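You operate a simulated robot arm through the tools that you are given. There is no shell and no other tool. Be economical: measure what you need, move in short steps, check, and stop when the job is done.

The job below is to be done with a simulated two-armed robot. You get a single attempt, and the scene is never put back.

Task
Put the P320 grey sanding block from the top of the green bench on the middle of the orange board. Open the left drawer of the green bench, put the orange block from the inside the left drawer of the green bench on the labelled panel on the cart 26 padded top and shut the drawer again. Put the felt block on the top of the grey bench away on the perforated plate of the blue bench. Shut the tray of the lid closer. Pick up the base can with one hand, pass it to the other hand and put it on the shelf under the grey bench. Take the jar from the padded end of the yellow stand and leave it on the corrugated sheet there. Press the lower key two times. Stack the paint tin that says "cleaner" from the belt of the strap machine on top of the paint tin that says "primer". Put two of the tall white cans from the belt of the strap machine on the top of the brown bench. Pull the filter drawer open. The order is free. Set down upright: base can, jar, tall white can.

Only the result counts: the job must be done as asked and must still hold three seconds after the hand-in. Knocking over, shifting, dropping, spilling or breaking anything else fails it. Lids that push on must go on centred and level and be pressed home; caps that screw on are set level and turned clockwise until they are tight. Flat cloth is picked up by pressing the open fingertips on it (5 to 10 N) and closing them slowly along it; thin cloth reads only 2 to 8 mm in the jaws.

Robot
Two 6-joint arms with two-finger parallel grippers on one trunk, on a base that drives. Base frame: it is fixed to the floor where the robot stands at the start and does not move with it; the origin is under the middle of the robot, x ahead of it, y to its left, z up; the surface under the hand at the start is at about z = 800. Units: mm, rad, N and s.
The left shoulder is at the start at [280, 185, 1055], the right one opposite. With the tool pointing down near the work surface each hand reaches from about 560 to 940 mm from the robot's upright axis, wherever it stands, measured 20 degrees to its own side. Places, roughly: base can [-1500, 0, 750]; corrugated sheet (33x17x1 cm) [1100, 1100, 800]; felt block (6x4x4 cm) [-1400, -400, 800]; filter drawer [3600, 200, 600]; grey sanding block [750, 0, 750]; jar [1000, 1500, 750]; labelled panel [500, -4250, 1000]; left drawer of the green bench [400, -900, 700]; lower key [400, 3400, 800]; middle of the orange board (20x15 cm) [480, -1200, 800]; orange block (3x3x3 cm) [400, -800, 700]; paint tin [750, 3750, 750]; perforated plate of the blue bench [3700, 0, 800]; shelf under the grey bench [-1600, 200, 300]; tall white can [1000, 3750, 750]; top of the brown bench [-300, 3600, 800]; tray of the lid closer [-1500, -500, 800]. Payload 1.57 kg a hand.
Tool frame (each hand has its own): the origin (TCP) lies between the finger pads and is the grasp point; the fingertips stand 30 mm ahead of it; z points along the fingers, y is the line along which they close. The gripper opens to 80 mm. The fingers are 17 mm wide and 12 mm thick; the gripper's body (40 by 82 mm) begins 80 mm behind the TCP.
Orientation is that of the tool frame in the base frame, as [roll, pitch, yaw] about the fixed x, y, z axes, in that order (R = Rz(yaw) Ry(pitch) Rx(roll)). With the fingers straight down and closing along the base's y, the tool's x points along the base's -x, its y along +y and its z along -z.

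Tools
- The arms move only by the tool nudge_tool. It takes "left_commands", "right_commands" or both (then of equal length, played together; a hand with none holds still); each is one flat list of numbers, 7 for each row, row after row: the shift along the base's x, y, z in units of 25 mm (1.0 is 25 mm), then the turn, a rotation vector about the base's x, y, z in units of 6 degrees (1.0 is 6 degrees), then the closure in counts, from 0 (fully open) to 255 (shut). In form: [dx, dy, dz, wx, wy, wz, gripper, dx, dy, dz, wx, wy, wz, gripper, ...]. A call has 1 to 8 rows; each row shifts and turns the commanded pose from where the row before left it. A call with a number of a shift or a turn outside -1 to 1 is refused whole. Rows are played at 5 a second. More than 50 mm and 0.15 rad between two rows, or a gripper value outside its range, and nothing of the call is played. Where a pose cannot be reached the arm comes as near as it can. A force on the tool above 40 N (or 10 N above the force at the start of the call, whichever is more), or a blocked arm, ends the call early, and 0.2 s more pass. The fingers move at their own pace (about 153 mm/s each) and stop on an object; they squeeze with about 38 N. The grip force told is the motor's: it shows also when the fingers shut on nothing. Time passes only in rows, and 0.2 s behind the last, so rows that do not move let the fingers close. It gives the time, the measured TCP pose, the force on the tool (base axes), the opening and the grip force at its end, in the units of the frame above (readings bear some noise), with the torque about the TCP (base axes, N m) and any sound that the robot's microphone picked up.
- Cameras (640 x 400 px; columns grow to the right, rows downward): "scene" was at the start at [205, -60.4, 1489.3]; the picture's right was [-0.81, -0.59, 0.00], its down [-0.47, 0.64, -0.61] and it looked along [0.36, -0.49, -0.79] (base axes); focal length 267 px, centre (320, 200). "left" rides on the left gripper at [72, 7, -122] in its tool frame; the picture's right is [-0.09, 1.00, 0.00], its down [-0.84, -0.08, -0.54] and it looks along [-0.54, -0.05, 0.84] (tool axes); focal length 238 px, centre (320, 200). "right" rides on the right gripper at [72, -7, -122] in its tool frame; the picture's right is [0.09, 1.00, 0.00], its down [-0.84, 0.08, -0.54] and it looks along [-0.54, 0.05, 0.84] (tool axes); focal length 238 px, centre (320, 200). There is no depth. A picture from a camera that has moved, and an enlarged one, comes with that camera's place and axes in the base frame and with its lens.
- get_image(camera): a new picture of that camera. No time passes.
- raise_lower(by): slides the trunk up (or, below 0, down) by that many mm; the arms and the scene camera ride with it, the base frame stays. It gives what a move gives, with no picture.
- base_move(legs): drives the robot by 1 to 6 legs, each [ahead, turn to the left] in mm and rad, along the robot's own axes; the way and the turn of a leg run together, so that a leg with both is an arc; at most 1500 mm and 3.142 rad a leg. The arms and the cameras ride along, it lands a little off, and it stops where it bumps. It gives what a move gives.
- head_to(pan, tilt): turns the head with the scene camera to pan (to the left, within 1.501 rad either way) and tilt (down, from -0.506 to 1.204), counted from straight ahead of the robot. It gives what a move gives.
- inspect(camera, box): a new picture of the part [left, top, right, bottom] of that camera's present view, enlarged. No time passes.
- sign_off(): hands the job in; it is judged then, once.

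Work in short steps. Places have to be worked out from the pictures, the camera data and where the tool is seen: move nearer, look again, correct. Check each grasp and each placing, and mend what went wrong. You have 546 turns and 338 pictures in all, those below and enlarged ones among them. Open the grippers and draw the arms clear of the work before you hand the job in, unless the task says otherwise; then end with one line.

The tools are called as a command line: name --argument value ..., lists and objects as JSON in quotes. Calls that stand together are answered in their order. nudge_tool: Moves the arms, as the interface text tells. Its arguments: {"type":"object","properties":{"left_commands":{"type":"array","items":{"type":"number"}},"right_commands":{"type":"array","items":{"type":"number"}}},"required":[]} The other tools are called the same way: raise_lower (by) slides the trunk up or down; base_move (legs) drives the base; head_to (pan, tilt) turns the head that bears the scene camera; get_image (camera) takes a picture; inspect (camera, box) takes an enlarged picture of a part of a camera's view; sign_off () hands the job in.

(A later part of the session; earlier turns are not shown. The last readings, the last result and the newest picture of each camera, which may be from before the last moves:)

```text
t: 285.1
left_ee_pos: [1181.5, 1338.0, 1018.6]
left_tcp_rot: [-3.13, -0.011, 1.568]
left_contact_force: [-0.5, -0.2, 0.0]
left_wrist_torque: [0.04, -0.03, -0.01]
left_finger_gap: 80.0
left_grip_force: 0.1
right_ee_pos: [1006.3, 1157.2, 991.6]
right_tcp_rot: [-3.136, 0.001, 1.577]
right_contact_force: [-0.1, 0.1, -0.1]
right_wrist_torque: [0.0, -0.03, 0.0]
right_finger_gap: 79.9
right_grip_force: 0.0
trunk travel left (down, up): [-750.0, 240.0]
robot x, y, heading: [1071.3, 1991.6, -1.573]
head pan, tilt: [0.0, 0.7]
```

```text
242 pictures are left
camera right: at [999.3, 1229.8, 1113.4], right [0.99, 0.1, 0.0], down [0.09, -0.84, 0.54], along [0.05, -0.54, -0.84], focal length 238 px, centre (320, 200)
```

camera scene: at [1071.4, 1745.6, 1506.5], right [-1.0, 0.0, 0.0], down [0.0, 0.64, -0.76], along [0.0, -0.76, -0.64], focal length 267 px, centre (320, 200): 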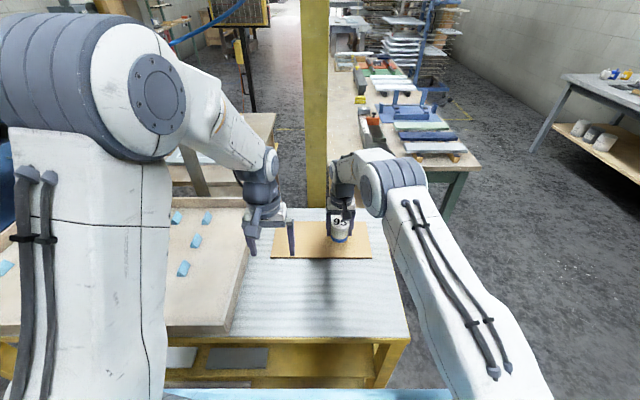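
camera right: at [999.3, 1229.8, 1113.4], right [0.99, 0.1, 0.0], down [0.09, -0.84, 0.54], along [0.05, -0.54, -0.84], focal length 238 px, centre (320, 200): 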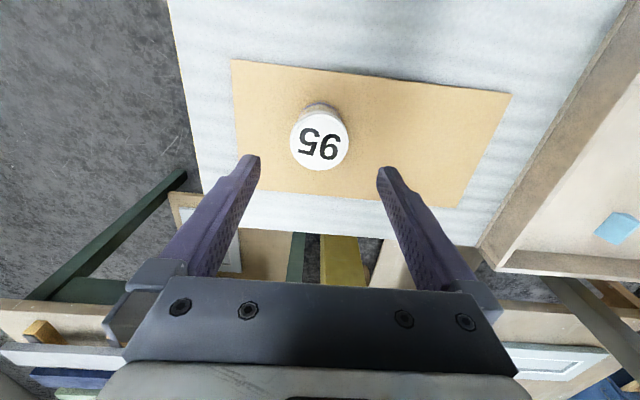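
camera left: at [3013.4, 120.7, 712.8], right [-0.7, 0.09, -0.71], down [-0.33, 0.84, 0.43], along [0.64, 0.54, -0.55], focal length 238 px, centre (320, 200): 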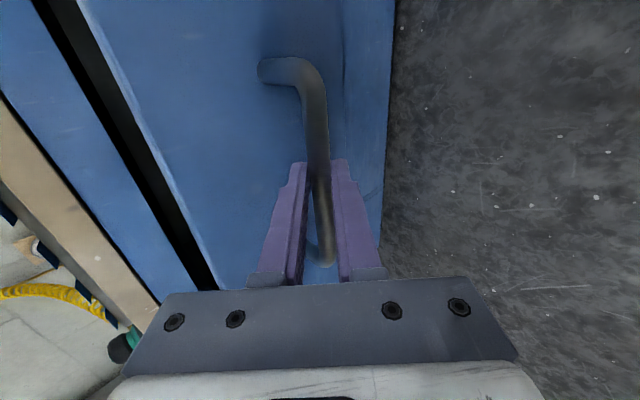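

The jar stands on the sheet. I retract the right hand to the travel pose, back out and turn north toward the strap machine.

nudge_tool --right_commands '[-0.75, 1, 0.1, 0, 0, 0, 0, -0.75, 1, 0.1, 0, 0, 0, 0, -0.75, 1, 0.1, 0, 0, 0, 0, -0.75, 1, 0.1, 0, 0, 0, 0, -0.75, 1, 0.1, 0, 0, 0, 0, -0.75, 1, 0.1, 0, 0, 0, 0, -0.75, 1, 0.1, 0, 0, 0, 0, -0.75, 1, 0.1, 0, 0, 0, 0]'

base_move --legs '[[-350, 0], [0, 3.141]]'

head_to --pan 0 --tilt 0.5

get_image --camera "scene"

head_to --pan 0.9 --tilt 0.5

get_image --camera "scene"

```text
t: 286.9
left_ee_pos: [1180.8, 1337.8, 1018.8]
left_tcp_rot: [-3.132, -0.01, 1.568]
left_contact_force: [0.7, 0.0, 1.2]
left_wrist_torque: [-0.02, 0.01, 0.0]
left_finger_gap: 79.9
left_grip_force: 0.0
right_ee_pos: [855.7, 1357.3, 1011.3]
right_tcp_rot: [-3.138, 0.001, 1.577]
right_contact_force: [-0.2, 0.1, -0.5]
right_wrist_torque: [-0.01, 0.0, 0.0]
right_finger_gap: 79.9
right_grip_force: 0.1
trunk travel left (down, up): [-750.0, 240.0]
robot x, y, heading: [1073.0, 1987.7, -1.574]
head pan, tilt: [0.0, 0.7]
```

```text
t: 296.5
left_ee_pos: [973.0, 2997.9, 1019.1]
left_tcp_rot: [-3.132, -0.01, -1.592]
left_contact_force: [-0.2, 0.1, -0.4]
left_wrist_torque: [0.03, 0.01, -0.02]
left_finger_gap: 79.9
left_grip_force: 0.0
right_ee_pos: [1300.7, 2973.0, 1011.3]
right_tcp_rot: [-3.136, 0.002, -1.581]
right_contact_force: [0.9, 0.4, 0.4]
right_wrist_torque: [0.03, -0.02, -0.01]
right_finger_gap: 79.9
right_grip_force: 0.1
trunk travel left (down, up): [-750.0, 240.0]
robot x, y, heading: [1069.3, 2341.5, 1.552]
head pan, tilt: [0.0, 0.7]
```

```text
t: 297.3
left_ee_pos: [972.8, 2997.9, 1020.7]
left_tcp_rot: [-3.13, -0.01, -1.592]
left_contact_force: [0.5, 0.5, -0.2]
left_wrist_torque: [-0.02, 0.02, -0.02]
left_finger_gap: 79.9
left_grip_force: 0.1
right_ee_pos: [1299.0, 2971.5, 1012.4]
right_tcp_rot: [-3.136, 0.001, -1.581]
right_contact_force: [-0.8, -0.5, 0.1]
right_wrist_torque: [-0.03, -0.04, 0.03]
right_finger_gap: 80.1
right_grip_force: 0.1
trunk travel left (down, up): [-750.0, 240.0]
robot x, y, heading: [1069.8, 2337.8, 1.547]
head pan, tilt: [0.0, 0.499]
```

```text
241 pictures are left
camera scene: at [1078.0, 2594.2, 1524.2], right [1.0, -0.02, 0.0], down [-0.01, -0.48, -0.88], along [0.02, 0.88, -0.48], focal length 267 px, centre (320, 200)
```

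scene: 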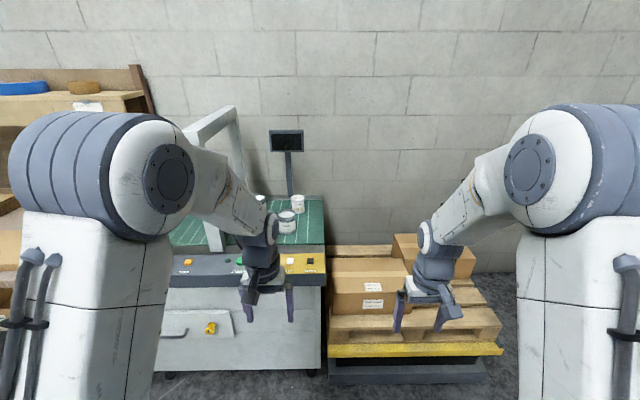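

```text
t: 298.5
left_ee_pos: [973.3, 2998.3, 1019.9]
left_tcp_rot: [-3.131, -0.011, -1.591]
left_contact_force: [-0.1, -0.7, 0.7]
left_wrist_torque: [-0.01, -0.01, -0.02]
left_finger_gap: 80.0
left_grip_force: 0.0
right_ee_pos: [1299.8, 2972.3, 1010.9]
right_tcp_rot: [-3.137, 0.002, -1.583]
right_contact_force: [0.1, 0.7, -0.6]
right_wrist_torque: [0.03, -0.01, 0.01]
right_finger_gap: 80.1
right_grip_force: 0.0
trunk travel left (down, up): [-750.0, 240.0]
robot x, y, heading: [1071.9, 2339.7, 1.551]
head pan, tilt: [0.901, 0.499]
```

```text
240 pictures are left
camera scene: at [1006.1, 2561.3, 1524.3], right [0.64, 0.77, 0.0], down [0.37, -0.31, -0.88], along [-0.68, 0.56, -0.48], focal length 267 px, centre (320, 200)
```

scene: 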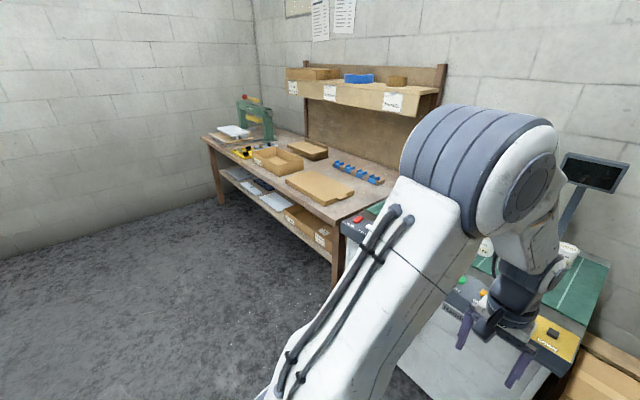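

The strap machine is front-left. I shift the robot 320 mm west to face it squarely.

base_move --legs '[[0, 1.59], [320, 0], [0, -1.571]]'

head_to --pan 0 --tilt 0.55

get_image --camera "scene"

inspect --camera "scene" --box '[180, 160, 480, 350]'

```text
t: 308.3
left_ee_pos: [627.5, 2991.6, 1020.4]
left_tcp_rot: [-3.131, -0.011, -1.553]
left_contact_force: [0.6, 1.3, -0.3]
left_wrist_torque: [-0.01, 0.0, -0.01]
left_finger_gap: 80.1
left_grip_force: 0.0
right_ee_pos: [954.7, 2977.8, 1011.7]
right_tcp_rot: [-3.135, 0.002, -1.543]
right_contact_force: [0.8, 0.2, 0.2]
right_wrist_torque: [-0.01, 0.01, 0.04]
right_finger_gap: 79.8
right_grip_force: 0.1
trunk travel left (down, up): [-750.0, 240.0]
robot x, y, heading: [755.4, 2339.4, 1.585]
head pan, tilt: [0.901, 0.499]
```

```text
t: 309.5
left_ee_pos: [626.7, 2993.4, 1020.4]
left_tcp_rot: [-3.132, -0.012, -1.554]
left_contact_force: [-0.1, 0.1, 0.5]
left_wrist_torque: [-0.02, 0.01, 0.0]
left_finger_gap: 80.0
left_grip_force: 0.0
right_ee_pos: [953.6, 2978.2, 1012.3]
right_tcp_rot: [-3.136, 0.001, -1.541]
right_contact_force: [0.6, 0.5, 0.0]
right_wrist_torque: [0.0, 0.03, -0.03]
right_finger_gap: 80.0
right_grip_force: 0.0
trunk travel left (down, up): [-750.0, 240.0]
robot x, y, heading: [752.4, 2341.4, 1.586]
head pan, tilt: [0.0, 0.55]
```

```text
239 pictures are left
camera scene: at [747.9, 2590.6, 1519.7], right [1.0, 0.02, 0.0], down [0.01, -0.52, -0.85], along [-0.02, 0.85, -0.52], focal length 267 px, centre (320, 200)
```

scene: 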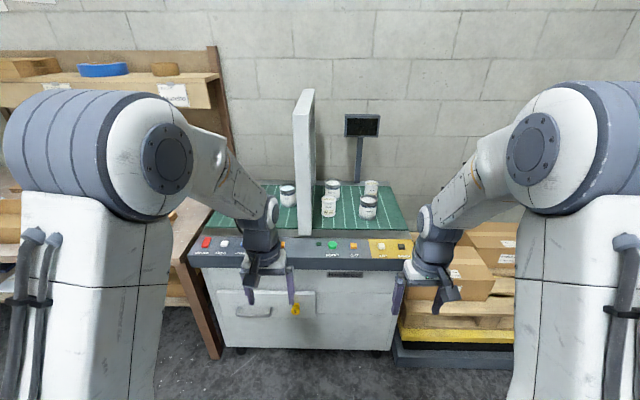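

```text
2.11 times, centred on (330, 255) of scene
camera zoom: at [747.9, 2590.6, 1519.7], right [1.0, 0.02, 0.0], down [0.01, -0.52, -0.85], along [-0.02, 0.85, -0.52], focal length 561 px, centre (299, 84)
```

zoom: 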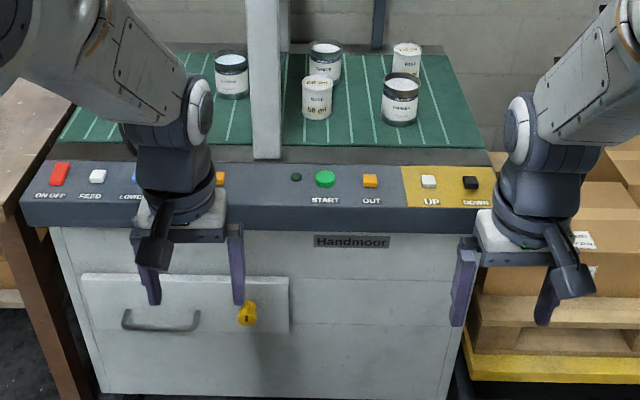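

I zoom closer to read the tins and the keys.

inspect --camera "scene" --box '[270, 170, 390, 240]'

inspect --camera "scene" --box '[185, 225, 305, 275]'

```text
5.33 times, centred on (330, 205) of scene
camera zoom: at [747.9, 2590.6, 1519.7], right [1.0, 0.02, 0.0], down [0.01, -0.52, -0.85], along [-0.02, 0.85, -0.52], focal length 1422 px, centre (267, 173)
```

zoom: 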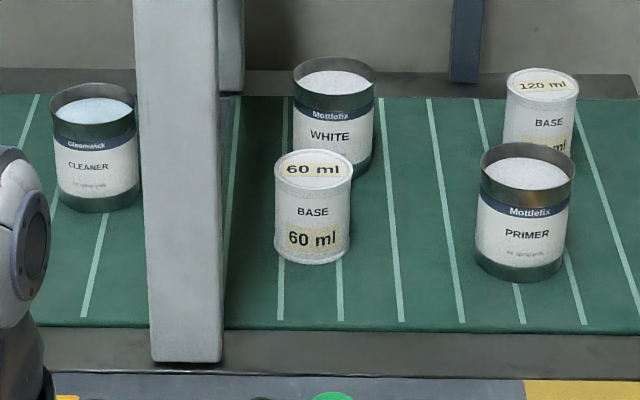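

```text
5.33 times, centred on (245, 250) of scene
camera zoom: at [747.9, 2590.6, 1519.7], right [1.0, 0.02, 0.0], down [0.01, -0.52, -0.85], along [-0.02, 0.85, -0.52], focal length 1422 px, centre (720, -67)
```

zoom: 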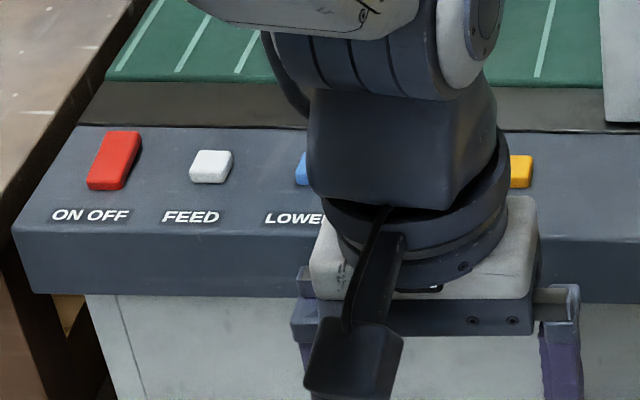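

The tins read CLEANER (left of the arch), WHITE, PRIMER; white BASE cans of 60 and 120 ml stand there too, and the LOWER key is blue. I drive 400 mm closer and move the left hand aside to see all.

base_move --legs '[[400, -0.015]]'

nudge_tool --left_commands '[-1, 0, 0, 0, 0, 0, 0, -1, 0, 0, 0, 0, 0, 0, -1, 0, 0, 0, 0, 0, 0, -1, 0, 0, 0, 0, 0, 0, -1, 0, 0, 0, 0, 0, 0, -1, 0, 0, 0, 0, 0, 0]' --right_commands '[1, 0, 0, 0, 0, 0, 0, 1, 0, 0, 0, 0, 0, 0, 1, 0, 0, 0, 0, 0, 0, 1, 0, 0, 0, 0, 0, 0, 1, 0, 0, 0, 0, 0, 0, 1, 0, 0, 0, 0, 0, 0]'

get_image --camera "scene"

get_image --camera "left"

get_image --camera "right"

```text
t: 312.0
left_ee_pos: [636.0, 3394.7, 1019.9]
left_tcp_rot: [-3.132, -0.011, -1.57]
left_contact_force: [-0.2, 0.6, 0.1]
left_wrist_torque: [0.0, -0.06, 0.01]
left_finger_gap: 80.1
left_grip_force: 0.0
right_ee_pos: [961.5, 3375.5, 1011.3]
right_tcp_rot: [-3.136, 0.002, -1.559]
right_contact_force: [-0.5, -1.5, 0.6]
right_wrist_torque: [-0.03, 0.06, -0.01]
right_finger_gap: 79.9
right_grip_force: 0.0
trunk travel left (down, up): [-750.0, 240.0]
robot x, y, heading: [748.3, 2743.5, 1.569]
head pan, tilt: [0.0, 0.55]
```

```text
t: 313.4
left_ee_pos: [486.5, 3395.3, 1018.9]
left_tcp_rot: [-3.131, -0.01, -1.573]
left_contact_force: [0.1, -0.2, 0.1]
left_wrist_torque: [-0.01, 0.0, 0.01]
left_finger_gap: 80.0
left_grip_force: 0.2
right_ee_pos: [1113.4, 3374.9, 1011.9]
right_tcp_rot: [-3.138, 0.002, -1.559]
right_contact_force: [-0.6, 0.4, -0.1]
right_wrist_torque: [0.01, 0.02, -0.03]
right_finger_gap: 80.1
right_grip_force: 0.1
trunk travel left (down, up): [-750.0, 240.0]
robot x, y, heading: [749.5, 2739.7, 1.57]
head pan, tilt: [0.0, 0.55]
```

```text
235 pictures are left
camera scene: at [748.9, 2991.7, 1519.7], right [1.0, 0.0, 0.0], down [0.0, -0.52, -0.85], along [0.0, 0.85, -0.52], focal length 267 px, centre (320, 200)
```

scene: 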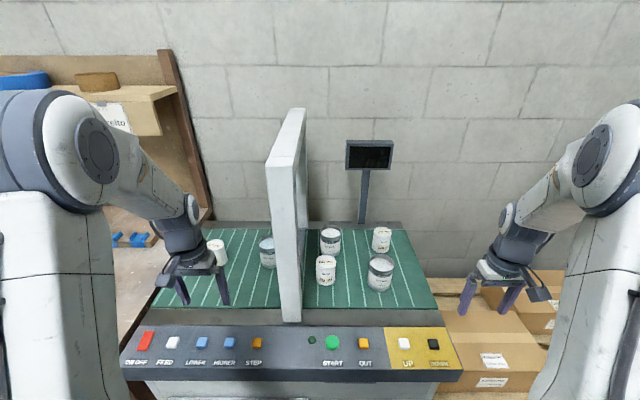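

```text
234 pictures are left
camera left: at [478.3, 3322.6, 1143.1], right [-1.0, 0.09, -0.01], down [0.07, 0.84, 0.53], along [0.06, 0.53, -0.85], focal length 238 px, centre (320, 200)
```

left: 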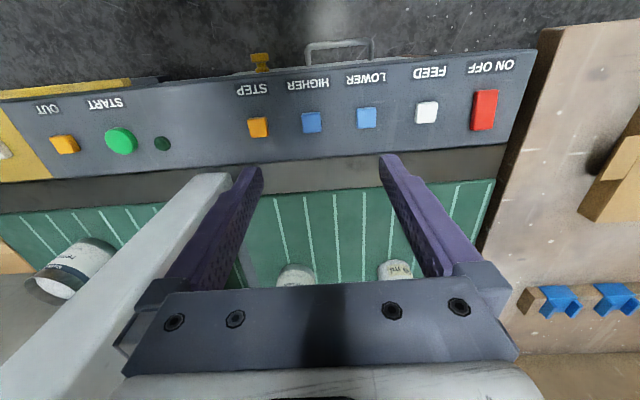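

```text
233 pictures are left
camera right: at [1119.9, 3303.1, 1133.5], right [-0.99, -0.1, 0.0], down [-0.09, 0.84, 0.54], along [-0.05, 0.54, -0.84], focal length 238 px, centre (320, 200)
```

right: 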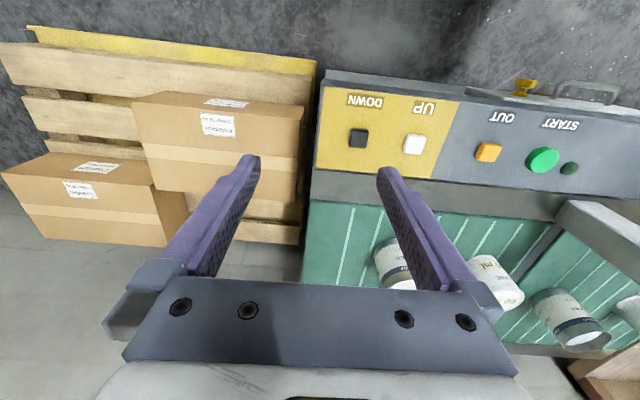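

There is a third white can on the left. I zoom to compare the cans' sizes.

inspect --camera "scene" --box '[180, 210, 300, 310]'

inspect --camera "scene" --box '[300, 215, 420, 315]'

```text
4.00 times, centred on (240, 260) of scene
camera zoom: at [748.9, 2991.7, 1519.7], right [1.0, 0.0, 0.0], down [0.0, -0.52, -0.85], along [0.0, 0.85, -0.52], focal length 1067 px, centre (640, -40)
```

zoom: 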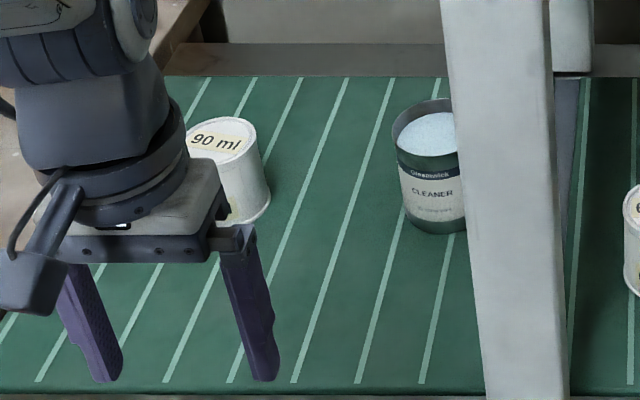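

```text
4.00 times, centred on (360, 265) of scene
camera zoom: at [748.9, 2991.7, 1519.7], right [1.0, 0.0, 0.0], down [0.0, -0.52, -0.85], along [0.0, 0.85, -0.52], focal length 1067 px, centre (160, -60)
```

zoom: 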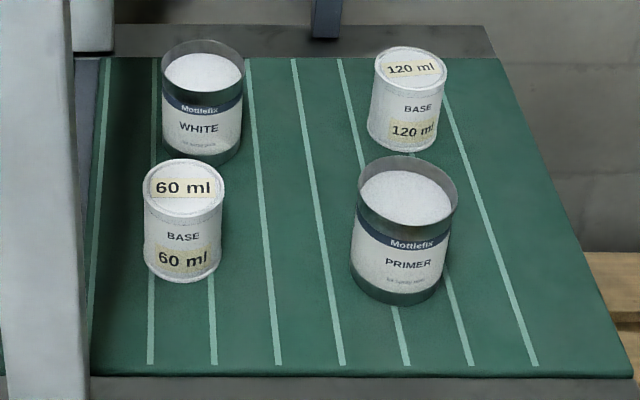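

Three tall white cans exist (60, 90, 120 ml). First the LOWER key, which triangulates to (431, 3399, 835): I bring the closed left fingers above it.

nudge_tool --left_commands '[-0.6, 0.05, -0.9, 0, 0, 0, 255, -0.6, 0.05, -0.9, 0, 0, 0, 255, -0.6, 0.05, -0.9, 0, 0, 0, 255, -0.4, 0, -0.9, 0, 0, 0, 255, 0, 0, -0.9, 0, 0, 0, 255]'

get_image --camera "left"

inspect --camera "scene" --box '[110, 230, 290, 390]'

```text
t: 314.6
left_ee_pos: [430.9, 3397.7, 906.3]
left_tcp_rot: [-3.132, -0.009, -1.572]
left_contact_force: [0.8, -0.2, -0.3]
left_wrist_torque: [0.02, 0.02, -0.01]
left_finger_gap: 0.0
left_grip_force: 21.6
right_ee_pos: [1111.6, 3375.7, 1011.7]
right_tcp_rot: [-3.138, 0.0, -1.562]
right_contact_force: [0.2, -0.4, -0.1]
right_wrist_torque: [0.02, -0.01, 0.0]
right_finger_gap: 80.2
right_grip_force: 0.0
trunk travel left (down, up): [-750.0, 240.0]
robot x, y, heading: [747.9, 2744.4, 1.57]
head pan, tilt: [0.0, 0.55]
```

```text
230 pictures are left
camera left: at [423.1, 3325.9, 1030.4], right [-1.0, 0.09, -0.01], down [0.07, 0.84, 0.53], along [0.06, 0.53, -0.84], focal length 238 px, centre (320, 200)
```

left: 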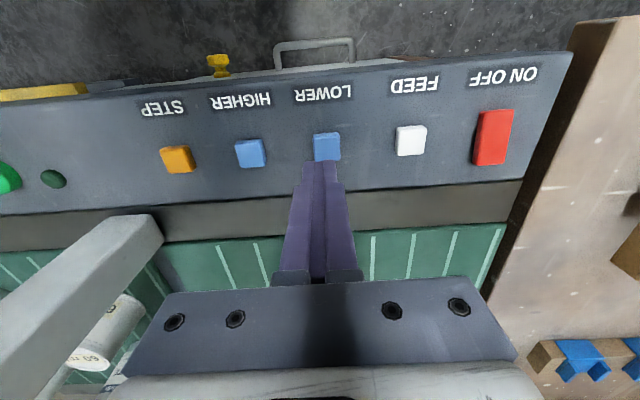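

```text
2.50 times, centred on (200, 310) of scene
camera zoom: at [748.8, 2991.7, 1519.7], right [1.0, 0.0, 0.0], down [0.0, -0.52, -0.85], along [0.0, 0.85, -0.52], focal length 667 px, centre (620, -75)
```

zoom: 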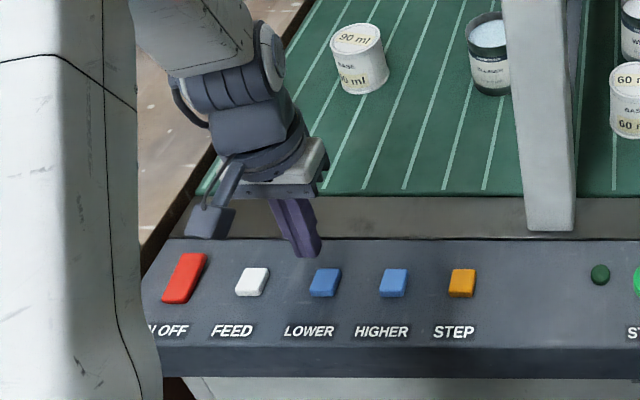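

Refined key position: (426.5, 3406, ~810). I align and descend to just above it.

nudge_tool --left_commands '[-0.17, 0.33, -0.8, 0, 0, 0, 255, 0, 0, -0.8, 0, 0, 0, 255, 0, 0, -0.6, 0, 0, 0, 255]'

get_image --camera "left"

inspect --camera "scene" --box '[140, 300, 260, 380]'

```text
t: 315.4
left_ee_pos: [426.7, 3406.9, 852.8]
left_tcp_rot: [-3.132, -0.011, -1.572]
left_contact_force: [-0.3, -0.4, 0.0]
left_wrist_torque: [-0.01, 0.05, -0.02]
left_finger_gap: 0.0
left_grip_force: 21.3
right_ee_pos: [1112.8, 3374.6, 1011.5]
right_tcp_rot: [-3.136, 0.002, -1.561]
right_contact_force: [-0.3, 0.4, 0.3]
right_wrist_torque: [-0.03, -0.01, -0.01]
right_finger_gap: 79.9
right_grip_force: 0.1
trunk travel left (down, up): [-750.0, 240.0]
robot x, y, heading: [747.4, 2743.0, 1.571]
head pan, tilt: [0.0, 0.55]
```

```text
228 pictures are left
camera left: at [419.5, 3334.4, 975.5], right [-1.0, 0.09, -0.01], down [0.07, 0.84, 0.53], along [0.06, 0.53, -0.84], focal length 238 px, centre (320, 200)
```

left: 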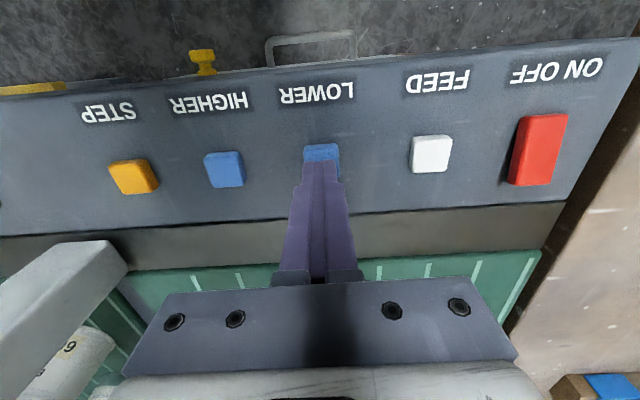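

```text
5.00 times, centred on (200, 340) of scene
camera zoom: at [748.9, 2991.8, 1519.7], right [1.0, 0.0, 0.0], down [0.0, -0.52, -0.85], along [0.0, 0.85, -0.52], focal length 1333 px, centre (920, -500)
```

zoom: 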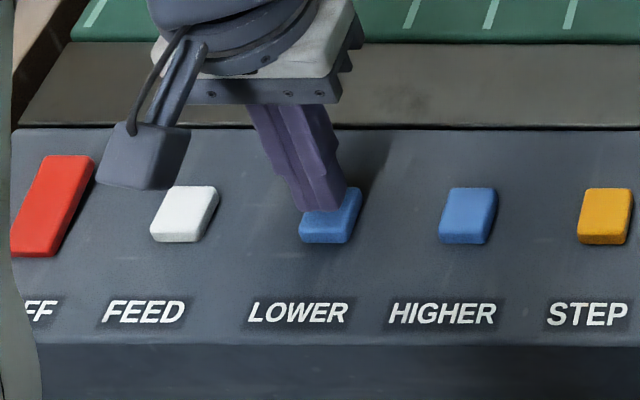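

The tip is right above the LOWER key. I press down in small steps, watching force and sound.

nudge_tool --left_commands '[0, -0.08, -0.3, 0, 0, 0, 255, 0, 0, -0.12, 0, 0, 0, 255]'

nudge_tool --left_commands '[0, 0, -0.12, 0, 0, 0, 255]'

```text
t: 316.0
left_ee_pos: [427.0, 3404.3, 841.9]
left_tcp_rot: [-3.132, -0.009, -1.571]
left_contact_force: [0.5, -0.6, 0.4]
left_wrist_torque: [-0.02, 0.01, 0.01]
left_finger_gap: 0.2
left_grip_force: 21.5
right_ee_pos: [1113.2, 3374.0, 1012.5]
right_tcp_rot: [-3.136, 0.001, -1.56]
right_contact_force: [-0.4, -0.4, -0.4]
right_wrist_torque: [-0.01, -0.02, -0.03]
right_finger_gap: 80.3
right_grip_force: 0.0
trunk travel left (down, up): [-750.0, 240.0]
robot x, y, heading: [746.7, 2741.3, 1.57]
head pan, tilt: [0.0, 0.55]
```

```text
t: 316.4
left_ee_pos: [427.5, 3404.2, 838.9]
left_tcp_rot: [-3.133, -0.011, -1.57]
left_contact_force: [0.3, -1.6, 2.0]
left_wrist_torque: [0.0, 0.02, 0.04]
left_finger_gap: 0.1
left_grip_force: 21.2
right_ee_pos: [1112.2, 3374.4, 1012.3]
right_tcp_rot: [-3.136, 0.001, -1.559]
right_contact_force: [0.0, 0.3, -0.1]
right_wrist_torque: [0.0, 0.02, 0.04]
right_finger_gap: 80.1
right_grip_force: 0.0
trunk travel left (down, up): [-750.0, 240.0]
robot x, y, heading: [747.8, 2744.3, 1.568]
head pan, tilt: [0.0, 0.55]
```

Contact begins at about 839 (2 N). I press a little further.

nudge_tool --left_commands '[0, 0, -0.12, 0, 0, 0, 255]'

nudge_tool --left_commands '[0, 0, -0.1, 0, 0, 0, 255]'

```text
t: 316.8
left_ee_pos: [427.0, 3404.9, 836.4]
left_tcp_rot: [-3.131, -0.011, -1.571]
left_contact_force: [0.5, -1.6, 3.0]
left_wrist_torque: [-0.02, 0.04, 0.01]
left_finger_gap: 0.0
left_grip_force: 21.4
right_ee_pos: [1112.1, 3374.2, 1011.9]
right_tcp_rot: [-3.136, 0.003, -1.561]
right_contact_force: [0.1, 0.0, 0.6]
right_wrist_torque: [0.01, 0.01, 0.03]
right_finger_gap: 79.9
right_grip_force: 0.1
trunk travel left (down, up): [-750.0, 240.0]
robot x, y, heading: [750.8, 2738.9, 1.567]
head pan, tilt: [0.0, 0.55]
heard: click
```

```text
t: 317.2
left_ee_pos: [427.8, 3404.9, 834.4]
left_tcp_rot: [-3.131, -0.01, -1.57]
left_contact_force: [1.1, -3.0, 11.2]
left_wrist_torque: [-0.03, -0.06, 0.01]
left_finger_gap: 0.0
left_grip_force: 21.5
right_ee_pos: [1112.7, 3374.3, 1012.0]
right_tcp_rot: [-3.139, 0.002, -1.561]
right_contact_force: [-0.7, -0.1, 0.1]
right_wrist_torque: [0.02, -0.02, 0.0]
right_finger_gap: 80.1
right_grip_force: 0.0
trunk travel left (down, up): [-750.0, 240.0]
robot x, y, heading: [750.8, 2741.8, 1.569]
head pan, tilt: [0.0, 0.55]
```

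Heard one click. I release fully (up 14 mm) and press once more down to the same depth.

nudge_tool --left_commands '[0, 0, 0.3, 0, 0, 0, 255, 0, 0, 0.3, 0, 0, 0, 255, 0, 0, 0, 0, 0, 0, 255]'

nudge_tool --left_commands '[0, 0, -0.3, 0, 0, 0, 255, 0, 0, -0.22, 0, 0, 0, 255, 0, 0, -0.06, 0, 0, 0, 255]'

```text
t: 318.0
left_ee_pos: [427.5, 3404.5, 848.2]
left_tcp_rot: [-3.132, -0.01, -1.571]
left_contact_force: [-0.1, -0.2, 0.4]
left_wrist_torque: [-0.03, 0.0, -0.03]
left_finger_gap: 0.3
left_grip_force: 21.7
right_ee_pos: [1113.5, 3375.1, 1011.7]
right_tcp_rot: [-3.136, 0.003, -1.559]
right_contact_force: [0.2, -0.4, -0.1]
right_wrist_torque: [-0.01, 0.01, 0.0]
right_finger_gap: 80.1
right_grip_force: 0.1
trunk travel left (down, up): [-750.0, 240.0]
robot x, y, heading: [749.6, 2743.1, 1.572]
head pan, tilt: [0.0, 0.55]
```

```text
t: 318.8
left_ee_pos: [426.0, 3405.8, 834.8]
left_tcp_rot: [-3.133, -0.009, -1.57]
left_contact_force: [-0.8, 0.0, 9.7]
left_wrist_torque: [-0.02, -0.02, -0.01]
left_finger_gap: 0.0
left_grip_force: 21.8
right_ee_pos: [1113.0, 3374.7, 1012.0]
right_tcp_rot: [-3.139, 0.003, -1.561]
right_contact_force: [-0.2, -0.2, -0.4]
right_wrist_torque: [0.0, 0.01, 0.0]
right_finger_gap: 80.0
right_grip_force: 0.0
trunk travel left (down, up): [-750.0, 240.0]
robot x, y, heading: [747.9, 2742.9, 1.574]
head pan, tilt: [0.0, 0.55]
heard: click
```

Two clicks heard. I lift the left hand and move the robot 120 mm closer for the tins.

nudge_tool --left_commands '[0, 0, 1, 0, 0, 0, 0, 0, 0, 1, 0, 0, 0, 0, 0, 0, 1, 0, 0, 0, 0, 0, 0, 1, 0, 0, 0, 0, 0, 0, 1, 0, 0, 0, 0, 0, 0, 1, 0, 0, 0, 0, 0, 0, 1, 0, 0, 0, 0]'

base_move --legs '[[120, 0]]'

nudge_tool --left_commands '[0.9, 0.8, 0, 0, 0, 0, 0, 0.9, 0.8, 0, 0, 0, 0, 0, 0.9, 0.8, 0, 0, 0, 0, 0, 0.9, 0.8, 0, 0, 0, 0, 0]'

get_image --camera "left"

get_image --camera "scene"

```text
t: 320.4
left_ee_pos: [426.9, 3405.1, 1008.2]
left_tcp_rot: [-3.132, -0.009, -1.571]
left_contact_force: [0.2, -0.2, 0.1]
left_wrist_torque: [-0.03, 0.0, -0.04]
left_finger_gap: 80.0
left_grip_force: 0.0
right_ee_pos: [1111.9, 3375.6, 1011.7]
right_tcp_rot: [-3.136, 0.001, -1.559]
right_contact_force: [-0.7, -0.4, -0.1]
right_wrist_torque: [-0.01, 0.02, -0.01]
right_finger_gap: 80.0
right_grip_force: 0.1
trunk travel left (down, up): [-750.0, 240.0]
robot x, y, heading: [746.9, 2740.2, 1.57]
head pan, tilt: [0.0, 0.55]
```

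```text
t: 321.6
left_ee_pos: [425.7, 3526.6, 1008.3]
left_tcp_rot: [-3.132, -0.01, -1.569]
left_contact_force: [-0.7, -0.6, 0.2]
left_wrist_torque: [0.01, 0.02, -0.02]
left_finger_gap: 80.1
left_grip_force: 0.0
right_ee_pos: [1111.7, 3497.6, 1012.8]
right_tcp_rot: [-3.136, 0.0, -1.559]
right_contact_force: [0.4, -0.1, 0.4]
right_wrist_torque: [0.02, -0.01, -0.02]
right_finger_gap: 80.1
right_grip_force: 0.1
trunk travel left (down, up): [-750.0, 240.0]
robot x, y, heading: [746.1, 2860.5, 1.571]
head pan, tilt: [0.0, 0.55]
```

```text
t: 322.6
left_ee_pos: [516.8, 3605.3, 1009.0]
left_tcp_rot: [-3.13, -0.009, -1.568]
left_contact_force: [-0.6, -0.6, 0.4]
left_wrist_torque: [-0.03, 0.03, 0.0]
left_finger_gap: 80.1
left_grip_force: 0.0
right_ee_pos: [1111.4, 3497.4, 1011.6]
right_tcp_rot: [-3.136, 0.004, -1.56]
right_contact_force: [0.2, 0.3, 0.3]
right_wrist_torque: [0.01, 0.02, 0.0]
right_finger_gap: 80.2
right_grip_force: 0.0
trunk travel left (down, up): [-750.0, 240.0]
robot x, y, heading: [747.6, 2862.4, 1.572]
head pan, tilt: [0.0, 0.55]
```

```text
226 pictures are left
camera left: at [508.7, 3534.4, 1132.2], right [-1.0, 0.09, -0.01], down [0.07, 0.84, 0.53], along [0.06, 0.53, -0.85], focal length 238 px, centre (320, 200)
```

left: 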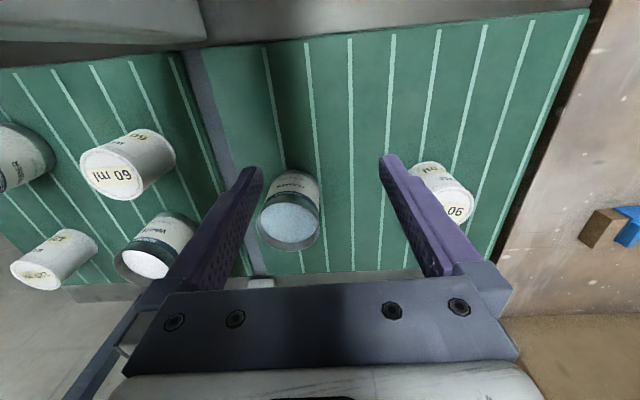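

```text
225 pictures are left
camera scene: at [748.2, 3114.2, 1519.7], right [1.0, 0.0, 0.0], down [0.0, -0.52, -0.85], along [0.0, 0.85, -0.52], focal length 267 px, centre (320, 200)
```

scene: 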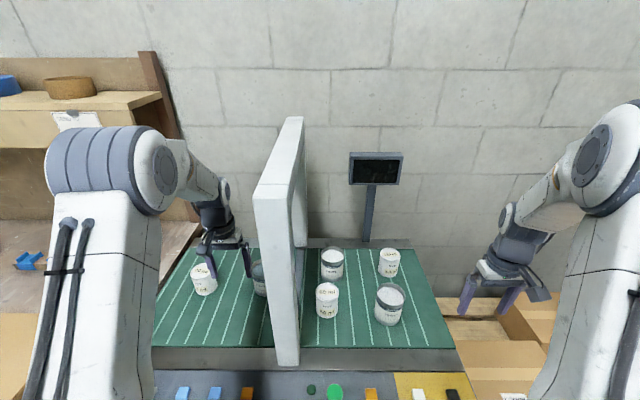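

The CLEANER rim is about (566, 3709, 900), and ~77–79 mm wide — barely inside the jaw opening. I move above it to measure accurately.

nudge_tool --left_commands '[0.4, 0.85, -0.2, 0, 0, 0, 0, 0.4, 0.85, -0.3, 0, 0, 0, 0, 0.4, 0.85, -0.3, 0, 0, 0, 0, 0.4, 0.85, -0.3, 0, 0, 0, 0, 0.36, 0.76, -0.4, 0, 0, 0, 0]'

inspect --camera "left" --box '[200, 90, 440, 300]'

get_image --camera "scene"

```text
t: 323.8
left_ee_pos: [565.1, 3711.8, 971.3]
left_tcp_rot: [-3.133, -0.011, -1.572]
left_contact_force: [-0.4, -0.4, -0.3]
left_wrist_torque: [0.0, 0.0, 0.01]
left_finger_gap: 80.1
left_grip_force: 0.0
right_ee_pos: [1112.2, 3498.6, 1012.4]
right_tcp_rot: [-3.135, 0.001, -1.558]
right_contact_force: [-0.1, 0.0, -0.3]
right_wrist_torque: [-0.01, 0.0, -0.04]
right_finger_gap: 80.5
right_grip_force: 0.1
trunk travel left (down, up): [-750.0, 240.0]
robot x, y, heading: [748.6, 2866.5, 1.572]
head pan, tilt: [0.0, 0.55]
```

```text
1.90 times, centred on (320, 195) of left
camera zoom: at [557.7, 3638.5, 1094.7], right [-1.0, 0.09, -0.01], down [0.07, 0.84, 0.53], along [0.06, 0.53, -0.85], focal length 454 px, centre (320, 210)
```

zoom: 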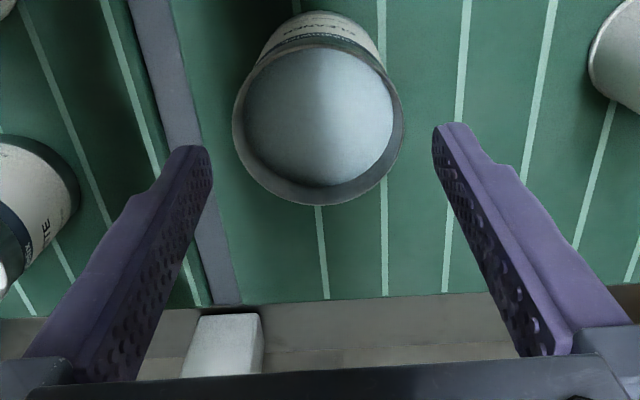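

```text
223 pictures are left
camera scene: at [748.3, 3114.1, 1519.7], right [1.0, 0.0, 0.0], down [0.0, -0.52, -0.85], along [0.0, 0.85, -0.52], focal length 267 px, centre (320, 200)
```

scene: 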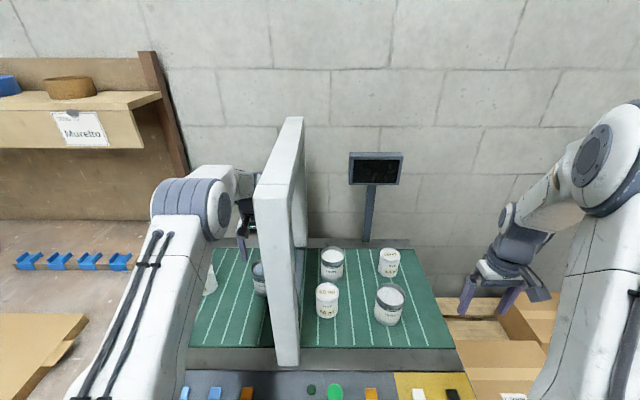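

The rim is about 77 mm across and its centre is 2.8 mm right of the jaw centre. I correct and lower until the tips are just above the rim, then remeasure.

nudge_tool --left_commands '[0.11, 0, -0.6, 0, 0, 0, 0, 0, 0, -0.6, 0, 0, 0, 0]'

inspect --camera "left" --box '[200, 90, 440, 300]'

```text
t: 324.4
left_ee_pos: [568.2, 3710.8, 941.1]
left_tcp_rot: [-3.133, -0.01, -1.57]
left_contact_force: [-0.1, 0.2, 0.2]
left_wrist_torque: [-0.01, 0.02, -0.01]
left_finger_gap: 80.1
left_grip_force: 0.1
right_ee_pos: [1111.4, 3498.3, 1012.7]
right_tcp_rot: [-3.139, 0.0, -1.56]
right_contact_force: [0.3, 0.0, 0.1]
right_wrist_torque: [-0.02, -0.02, 0.0]
right_finger_gap: 80.1
right_grip_force: 0.2
trunk travel left (down, up): [-750.0, 240.0]
robot x, y, heading: [747.3, 2863.9, 1.576]
head pan, tilt: [0.0, 0.55]
```

```text
1.90 times, centred on (320, 195) of left
camera zoom: at [560.4, 3638.6, 1064.5], right [-1.0, 0.09, -0.01], down [0.07, 0.84, 0.53], along [0.06, 0.53, -0.85], focal length 454 px, centre (320, 210)
```

zoom: 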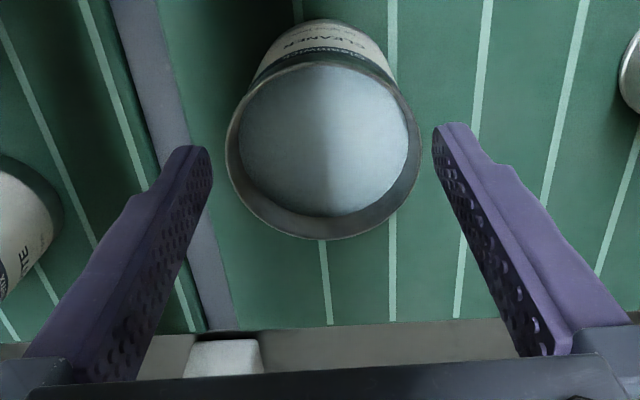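

I need the rim diameter more precisely, so I take high-zoom pictures at two heights.

inspect --camera "left" --box '[250, 100, 410, 220]'

nudge_tool --left_commands '[0, 0, 0.8, 0, 0, 0, 0, 0, 0, 0.8, 0, 0, 0, 0, 0, 0, 0.8, 0, 0, 0, 0]'

inspect --camera "left" --box '[250, 90, 410, 210]'

```text
3.33 times, centred on (330, 160) of left
camera zoom: at [560.4, 3638.6, 1064.5], right [-1.0, 0.09, -0.01], down [0.07, 0.84, 0.53], along [0.06, 0.53, -0.85], focal length 794 px, centre (287, 333)
```

zoom: 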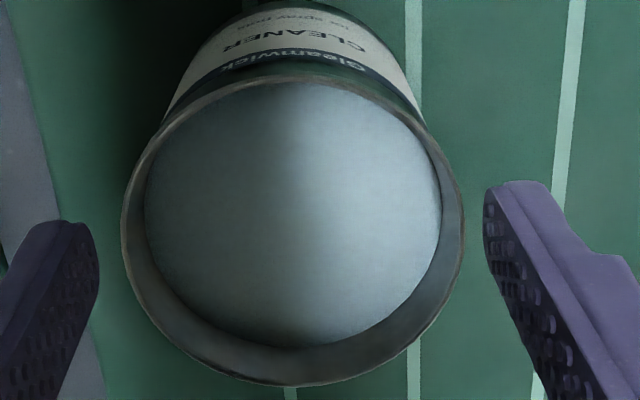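

```text
t: 325.2
left_ee_pos: [567.2, 3710.4, 1000.5]
left_tcp_rot: [-3.13, -0.011, -1.569]
left_contact_force: [0.0, 0.5, 0.3]
left_wrist_torque: [0.01, 0.01, 0.0]
left_finger_gap: 80.2
left_grip_force: 0.1
right_ee_pos: [1110.8, 3498.3, 1011.7]
right_tcp_rot: [-3.135, 0.002, -1.559]
right_contact_force: [-0.1, -0.5, -0.3]
right_wrist_torque: [0.0, 0.0, -0.01]
right_finger_gap: 79.9
right_grip_force: 0.1
trunk travel left (down, up): [-750.0, 240.0]
robot x, y, heading: [749.1, 2863.8, 1.574]
head pan, tilt: [0.0, 0.55]
```

```text
3.33 times, centred on (330, 150) of left
camera zoom: at [560.2, 3638.3, 1124.7], right [-1.0, 0.09, -0.01], down [0.07, 0.84, 0.53], along [0.06, 0.53, -0.85], focal length 794 px, centre (287, 367)
```

zoom: 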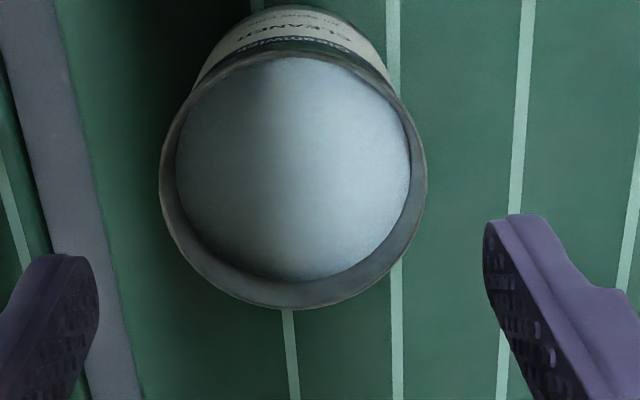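

The tin is about 80 mm wide, too wide to straddle. Its inside is free ~25 mm down, so I'll grip it from within by spreading the fingers: narrowed jaws (40 mm) above the centre (568.6, 3717), rim z≈894.

nudge_tool --left_commands '[0.06, 0.27, -0.8, 0, 0, 0, 128, 0, 0, -0.8, 0, 0, 0, 128, 0, 0, -0.8, 0, 0, 0, 128, 0, 0, 0, 0, 0, 0, 128]'

get_image --camera "left"

```text
t: 326.2
left_ee_pos: [569.3, 3716.9, 940.2]
left_tcp_rot: [-3.13, -0.009, -1.57]
left_contact_force: [-0.4, 0.4, 0.1]
left_wrist_torque: [0.0, 0.0, 0.01]
left_finger_gap: 39.6
left_grip_force: 0.0
right_ee_pos: [1111.5, 3498.1, 1012.0]
right_tcp_rot: [-3.137, 0.001, -1.56]
right_contact_force: [1.3, -0.3, -0.1]
right_wrist_torque: [0.0, 0.01, 0.0]
right_finger_gap: 79.9
right_grip_force: 0.0
trunk travel left (down, up): [-750.0, 240.0]
robot x, y, heading: [750.8, 2864.1, 1.568]
head pan, tilt: [0.0, 0.55]
```

```text
219 pictures are left
camera left: at [562.1, 3644.7, 1063.9], right [-1.0, 0.09, -0.01], down [0.07, 0.84, 0.53], along [0.06, 0.53, -0.85], focal length 238 px, centre (320, 200)
```

left: 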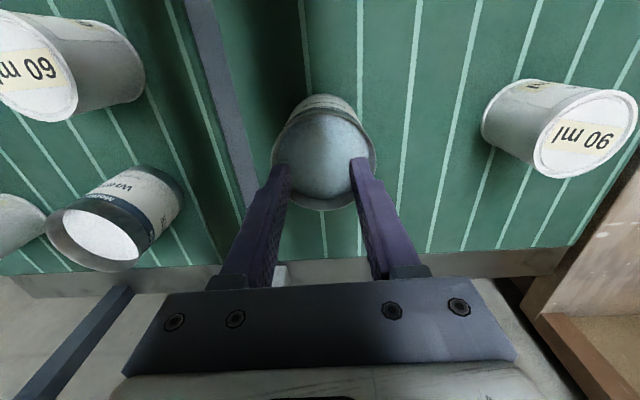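

Centred. I lower the tips ~16 mm into the tin and spread the fingers.

nudge_tool --left_commands '[0, 0, -0.5, 0, 0, 0, 128, 0, 0, -0.5, 0, 0, 0, 128, 0, 0, -0.3, 0, 0, 0, 128]'

nudge_tool --left_commands '[0, 0, 0, 0, 0, 0, 60, 0, 0, 0, 0, 0, 0, 0, 0, 0, 0, 0, 0, 0, 0]'

get_image --camera "left"

```text
t: 327.0
left_ee_pos: [569.8, 3716.0, 907.2]
left_tcp_rot: [-3.132, -0.012, -1.568]
left_contact_force: [0.0, 1.1, -0.5]
left_wrist_torque: [-0.01, 0.01, 0.01]
left_finger_gap: 40.0
left_grip_force: 0.1
right_ee_pos: [1111.4, 3496.9, 1012.4]
right_tcp_rot: [-3.136, 0.001, -1.558]
right_contact_force: [-0.2, 0.6, -0.5]
right_wrist_torque: [0.0, -0.02, 0.01]
right_finger_gap: 80.3
right_grip_force: 0.2
trunk travel left (down, up): [-750.0, 240.0]
robot x, y, heading: [747.1, 2863.4, 1.579]
head pan, tilt: [0.0, 0.55]
```

```text
t: 327.8
left_ee_pos: [569.0, 3717.4, 907.9]
left_tcp_rot: [-3.131, -0.012, -1.57]
left_contact_force: [-0.1, 0.1, -4.3]
left_wrist_torque: [-0.02, 0.01, 0.02]
left_finger_gap: 44.1
left_grip_force: 0.0
right_ee_pos: [1111.9, 3497.7, 1012.5]
right_tcp_rot: [-3.137, 0.003, -1.559]
right_contact_force: [-0.5, 0.0, -0.5]
right_wrist_torque: [-0.03, -0.01, -0.02]
right_finger_gap: 79.8
right_grip_force: 0.1
trunk travel left (down, up): [-750.0, 240.0]
robot x, y, heading: [746.8, 2866.2, 1.576]
head pan, tilt: [0.0, 0.55]
```

```text
218 pictures are left
camera left: at [561.6, 3645.3, 1031.4], right [-1.0, 0.09, -0.01], down [0.07, 0.84, 0.53], along [0.06, 0.53, -0.85], focal length 238 px, centre (320, 200)
```

left: 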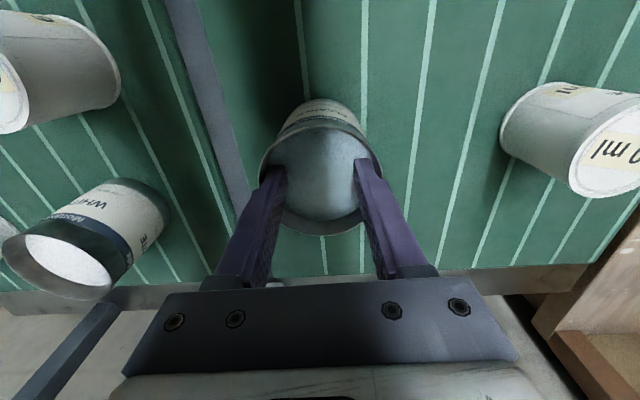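

The spread stopped at 44 mm, so the fingers press the inner wall. I test-lift 15 mm.

nudge_tool --left_commands '[0, 0, 0.2, 0, 0, 0, 0, 0, 0, 0.2, 0, 0, 0, 0, 0, 0, 0.2, 0, 0, 0, 0]'

get_image --camera "left"

get_image --camera "scene"

```text
t: 328.6
left_ee_pos: [568.6, 3717.8, 923.4]
left_tcp_rot: [-3.132, -0.01, -1.569]
left_contact_force: [-0.5, 0.4, -5.3]
left_wrist_torque: [-0.07, 0.01, -0.02]
left_finger_gap: 44.3
left_grip_force: 0.0
right_ee_pos: [1111.4, 3497.3, 1012.1]
right_tcp_rot: [-3.138, 0.002, -1.559]
right_contact_force: [0.1, 0.2, 0.4]
right_wrist_torque: [0.01, 0.02, 0.01]
right_finger_gap: 79.9
right_grip_force: 0.0
trunk travel left (down, up): [-750.0, 240.0]
robot x, y, heading: [743.7, 2866.5, 1.571]
head pan, tilt: [0.0, 0.55]
```

```text
217 pictures are left
camera left: at [561.7, 3645.3, 1046.6], right [-1.0, 0.09, -0.01], down [0.07, 0.84, 0.53], along [0.06, 0.53, -0.85], focal length 238 px, centre (320, 200)
```

left: 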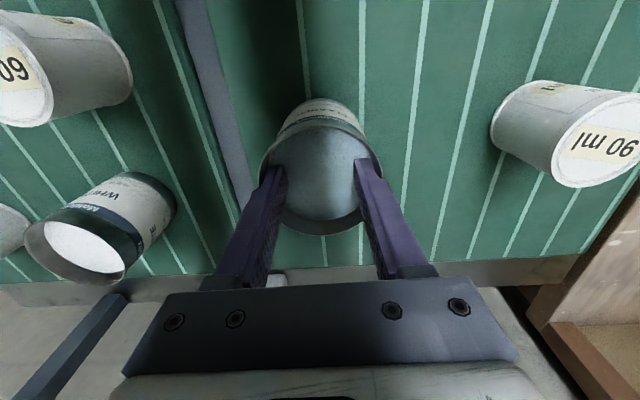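

```text
216 pictures are left
camera scene: at [748.3, 3114.5, 1519.6], right [1.0, 0.0, 0.0], down [0.0, -0.52, -0.85], along [0.0, 0.85, -0.52], focal length 267 px, centre (320, 200)
```

scene: 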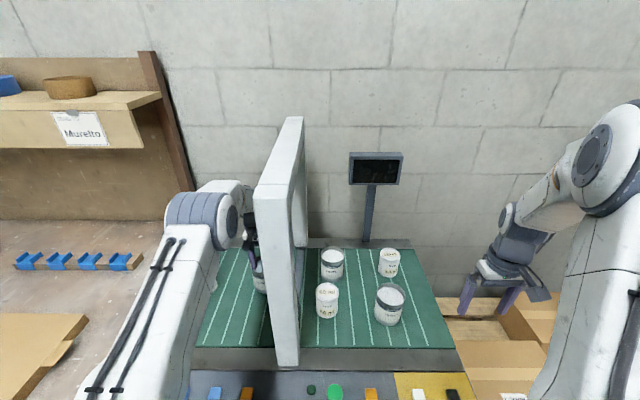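

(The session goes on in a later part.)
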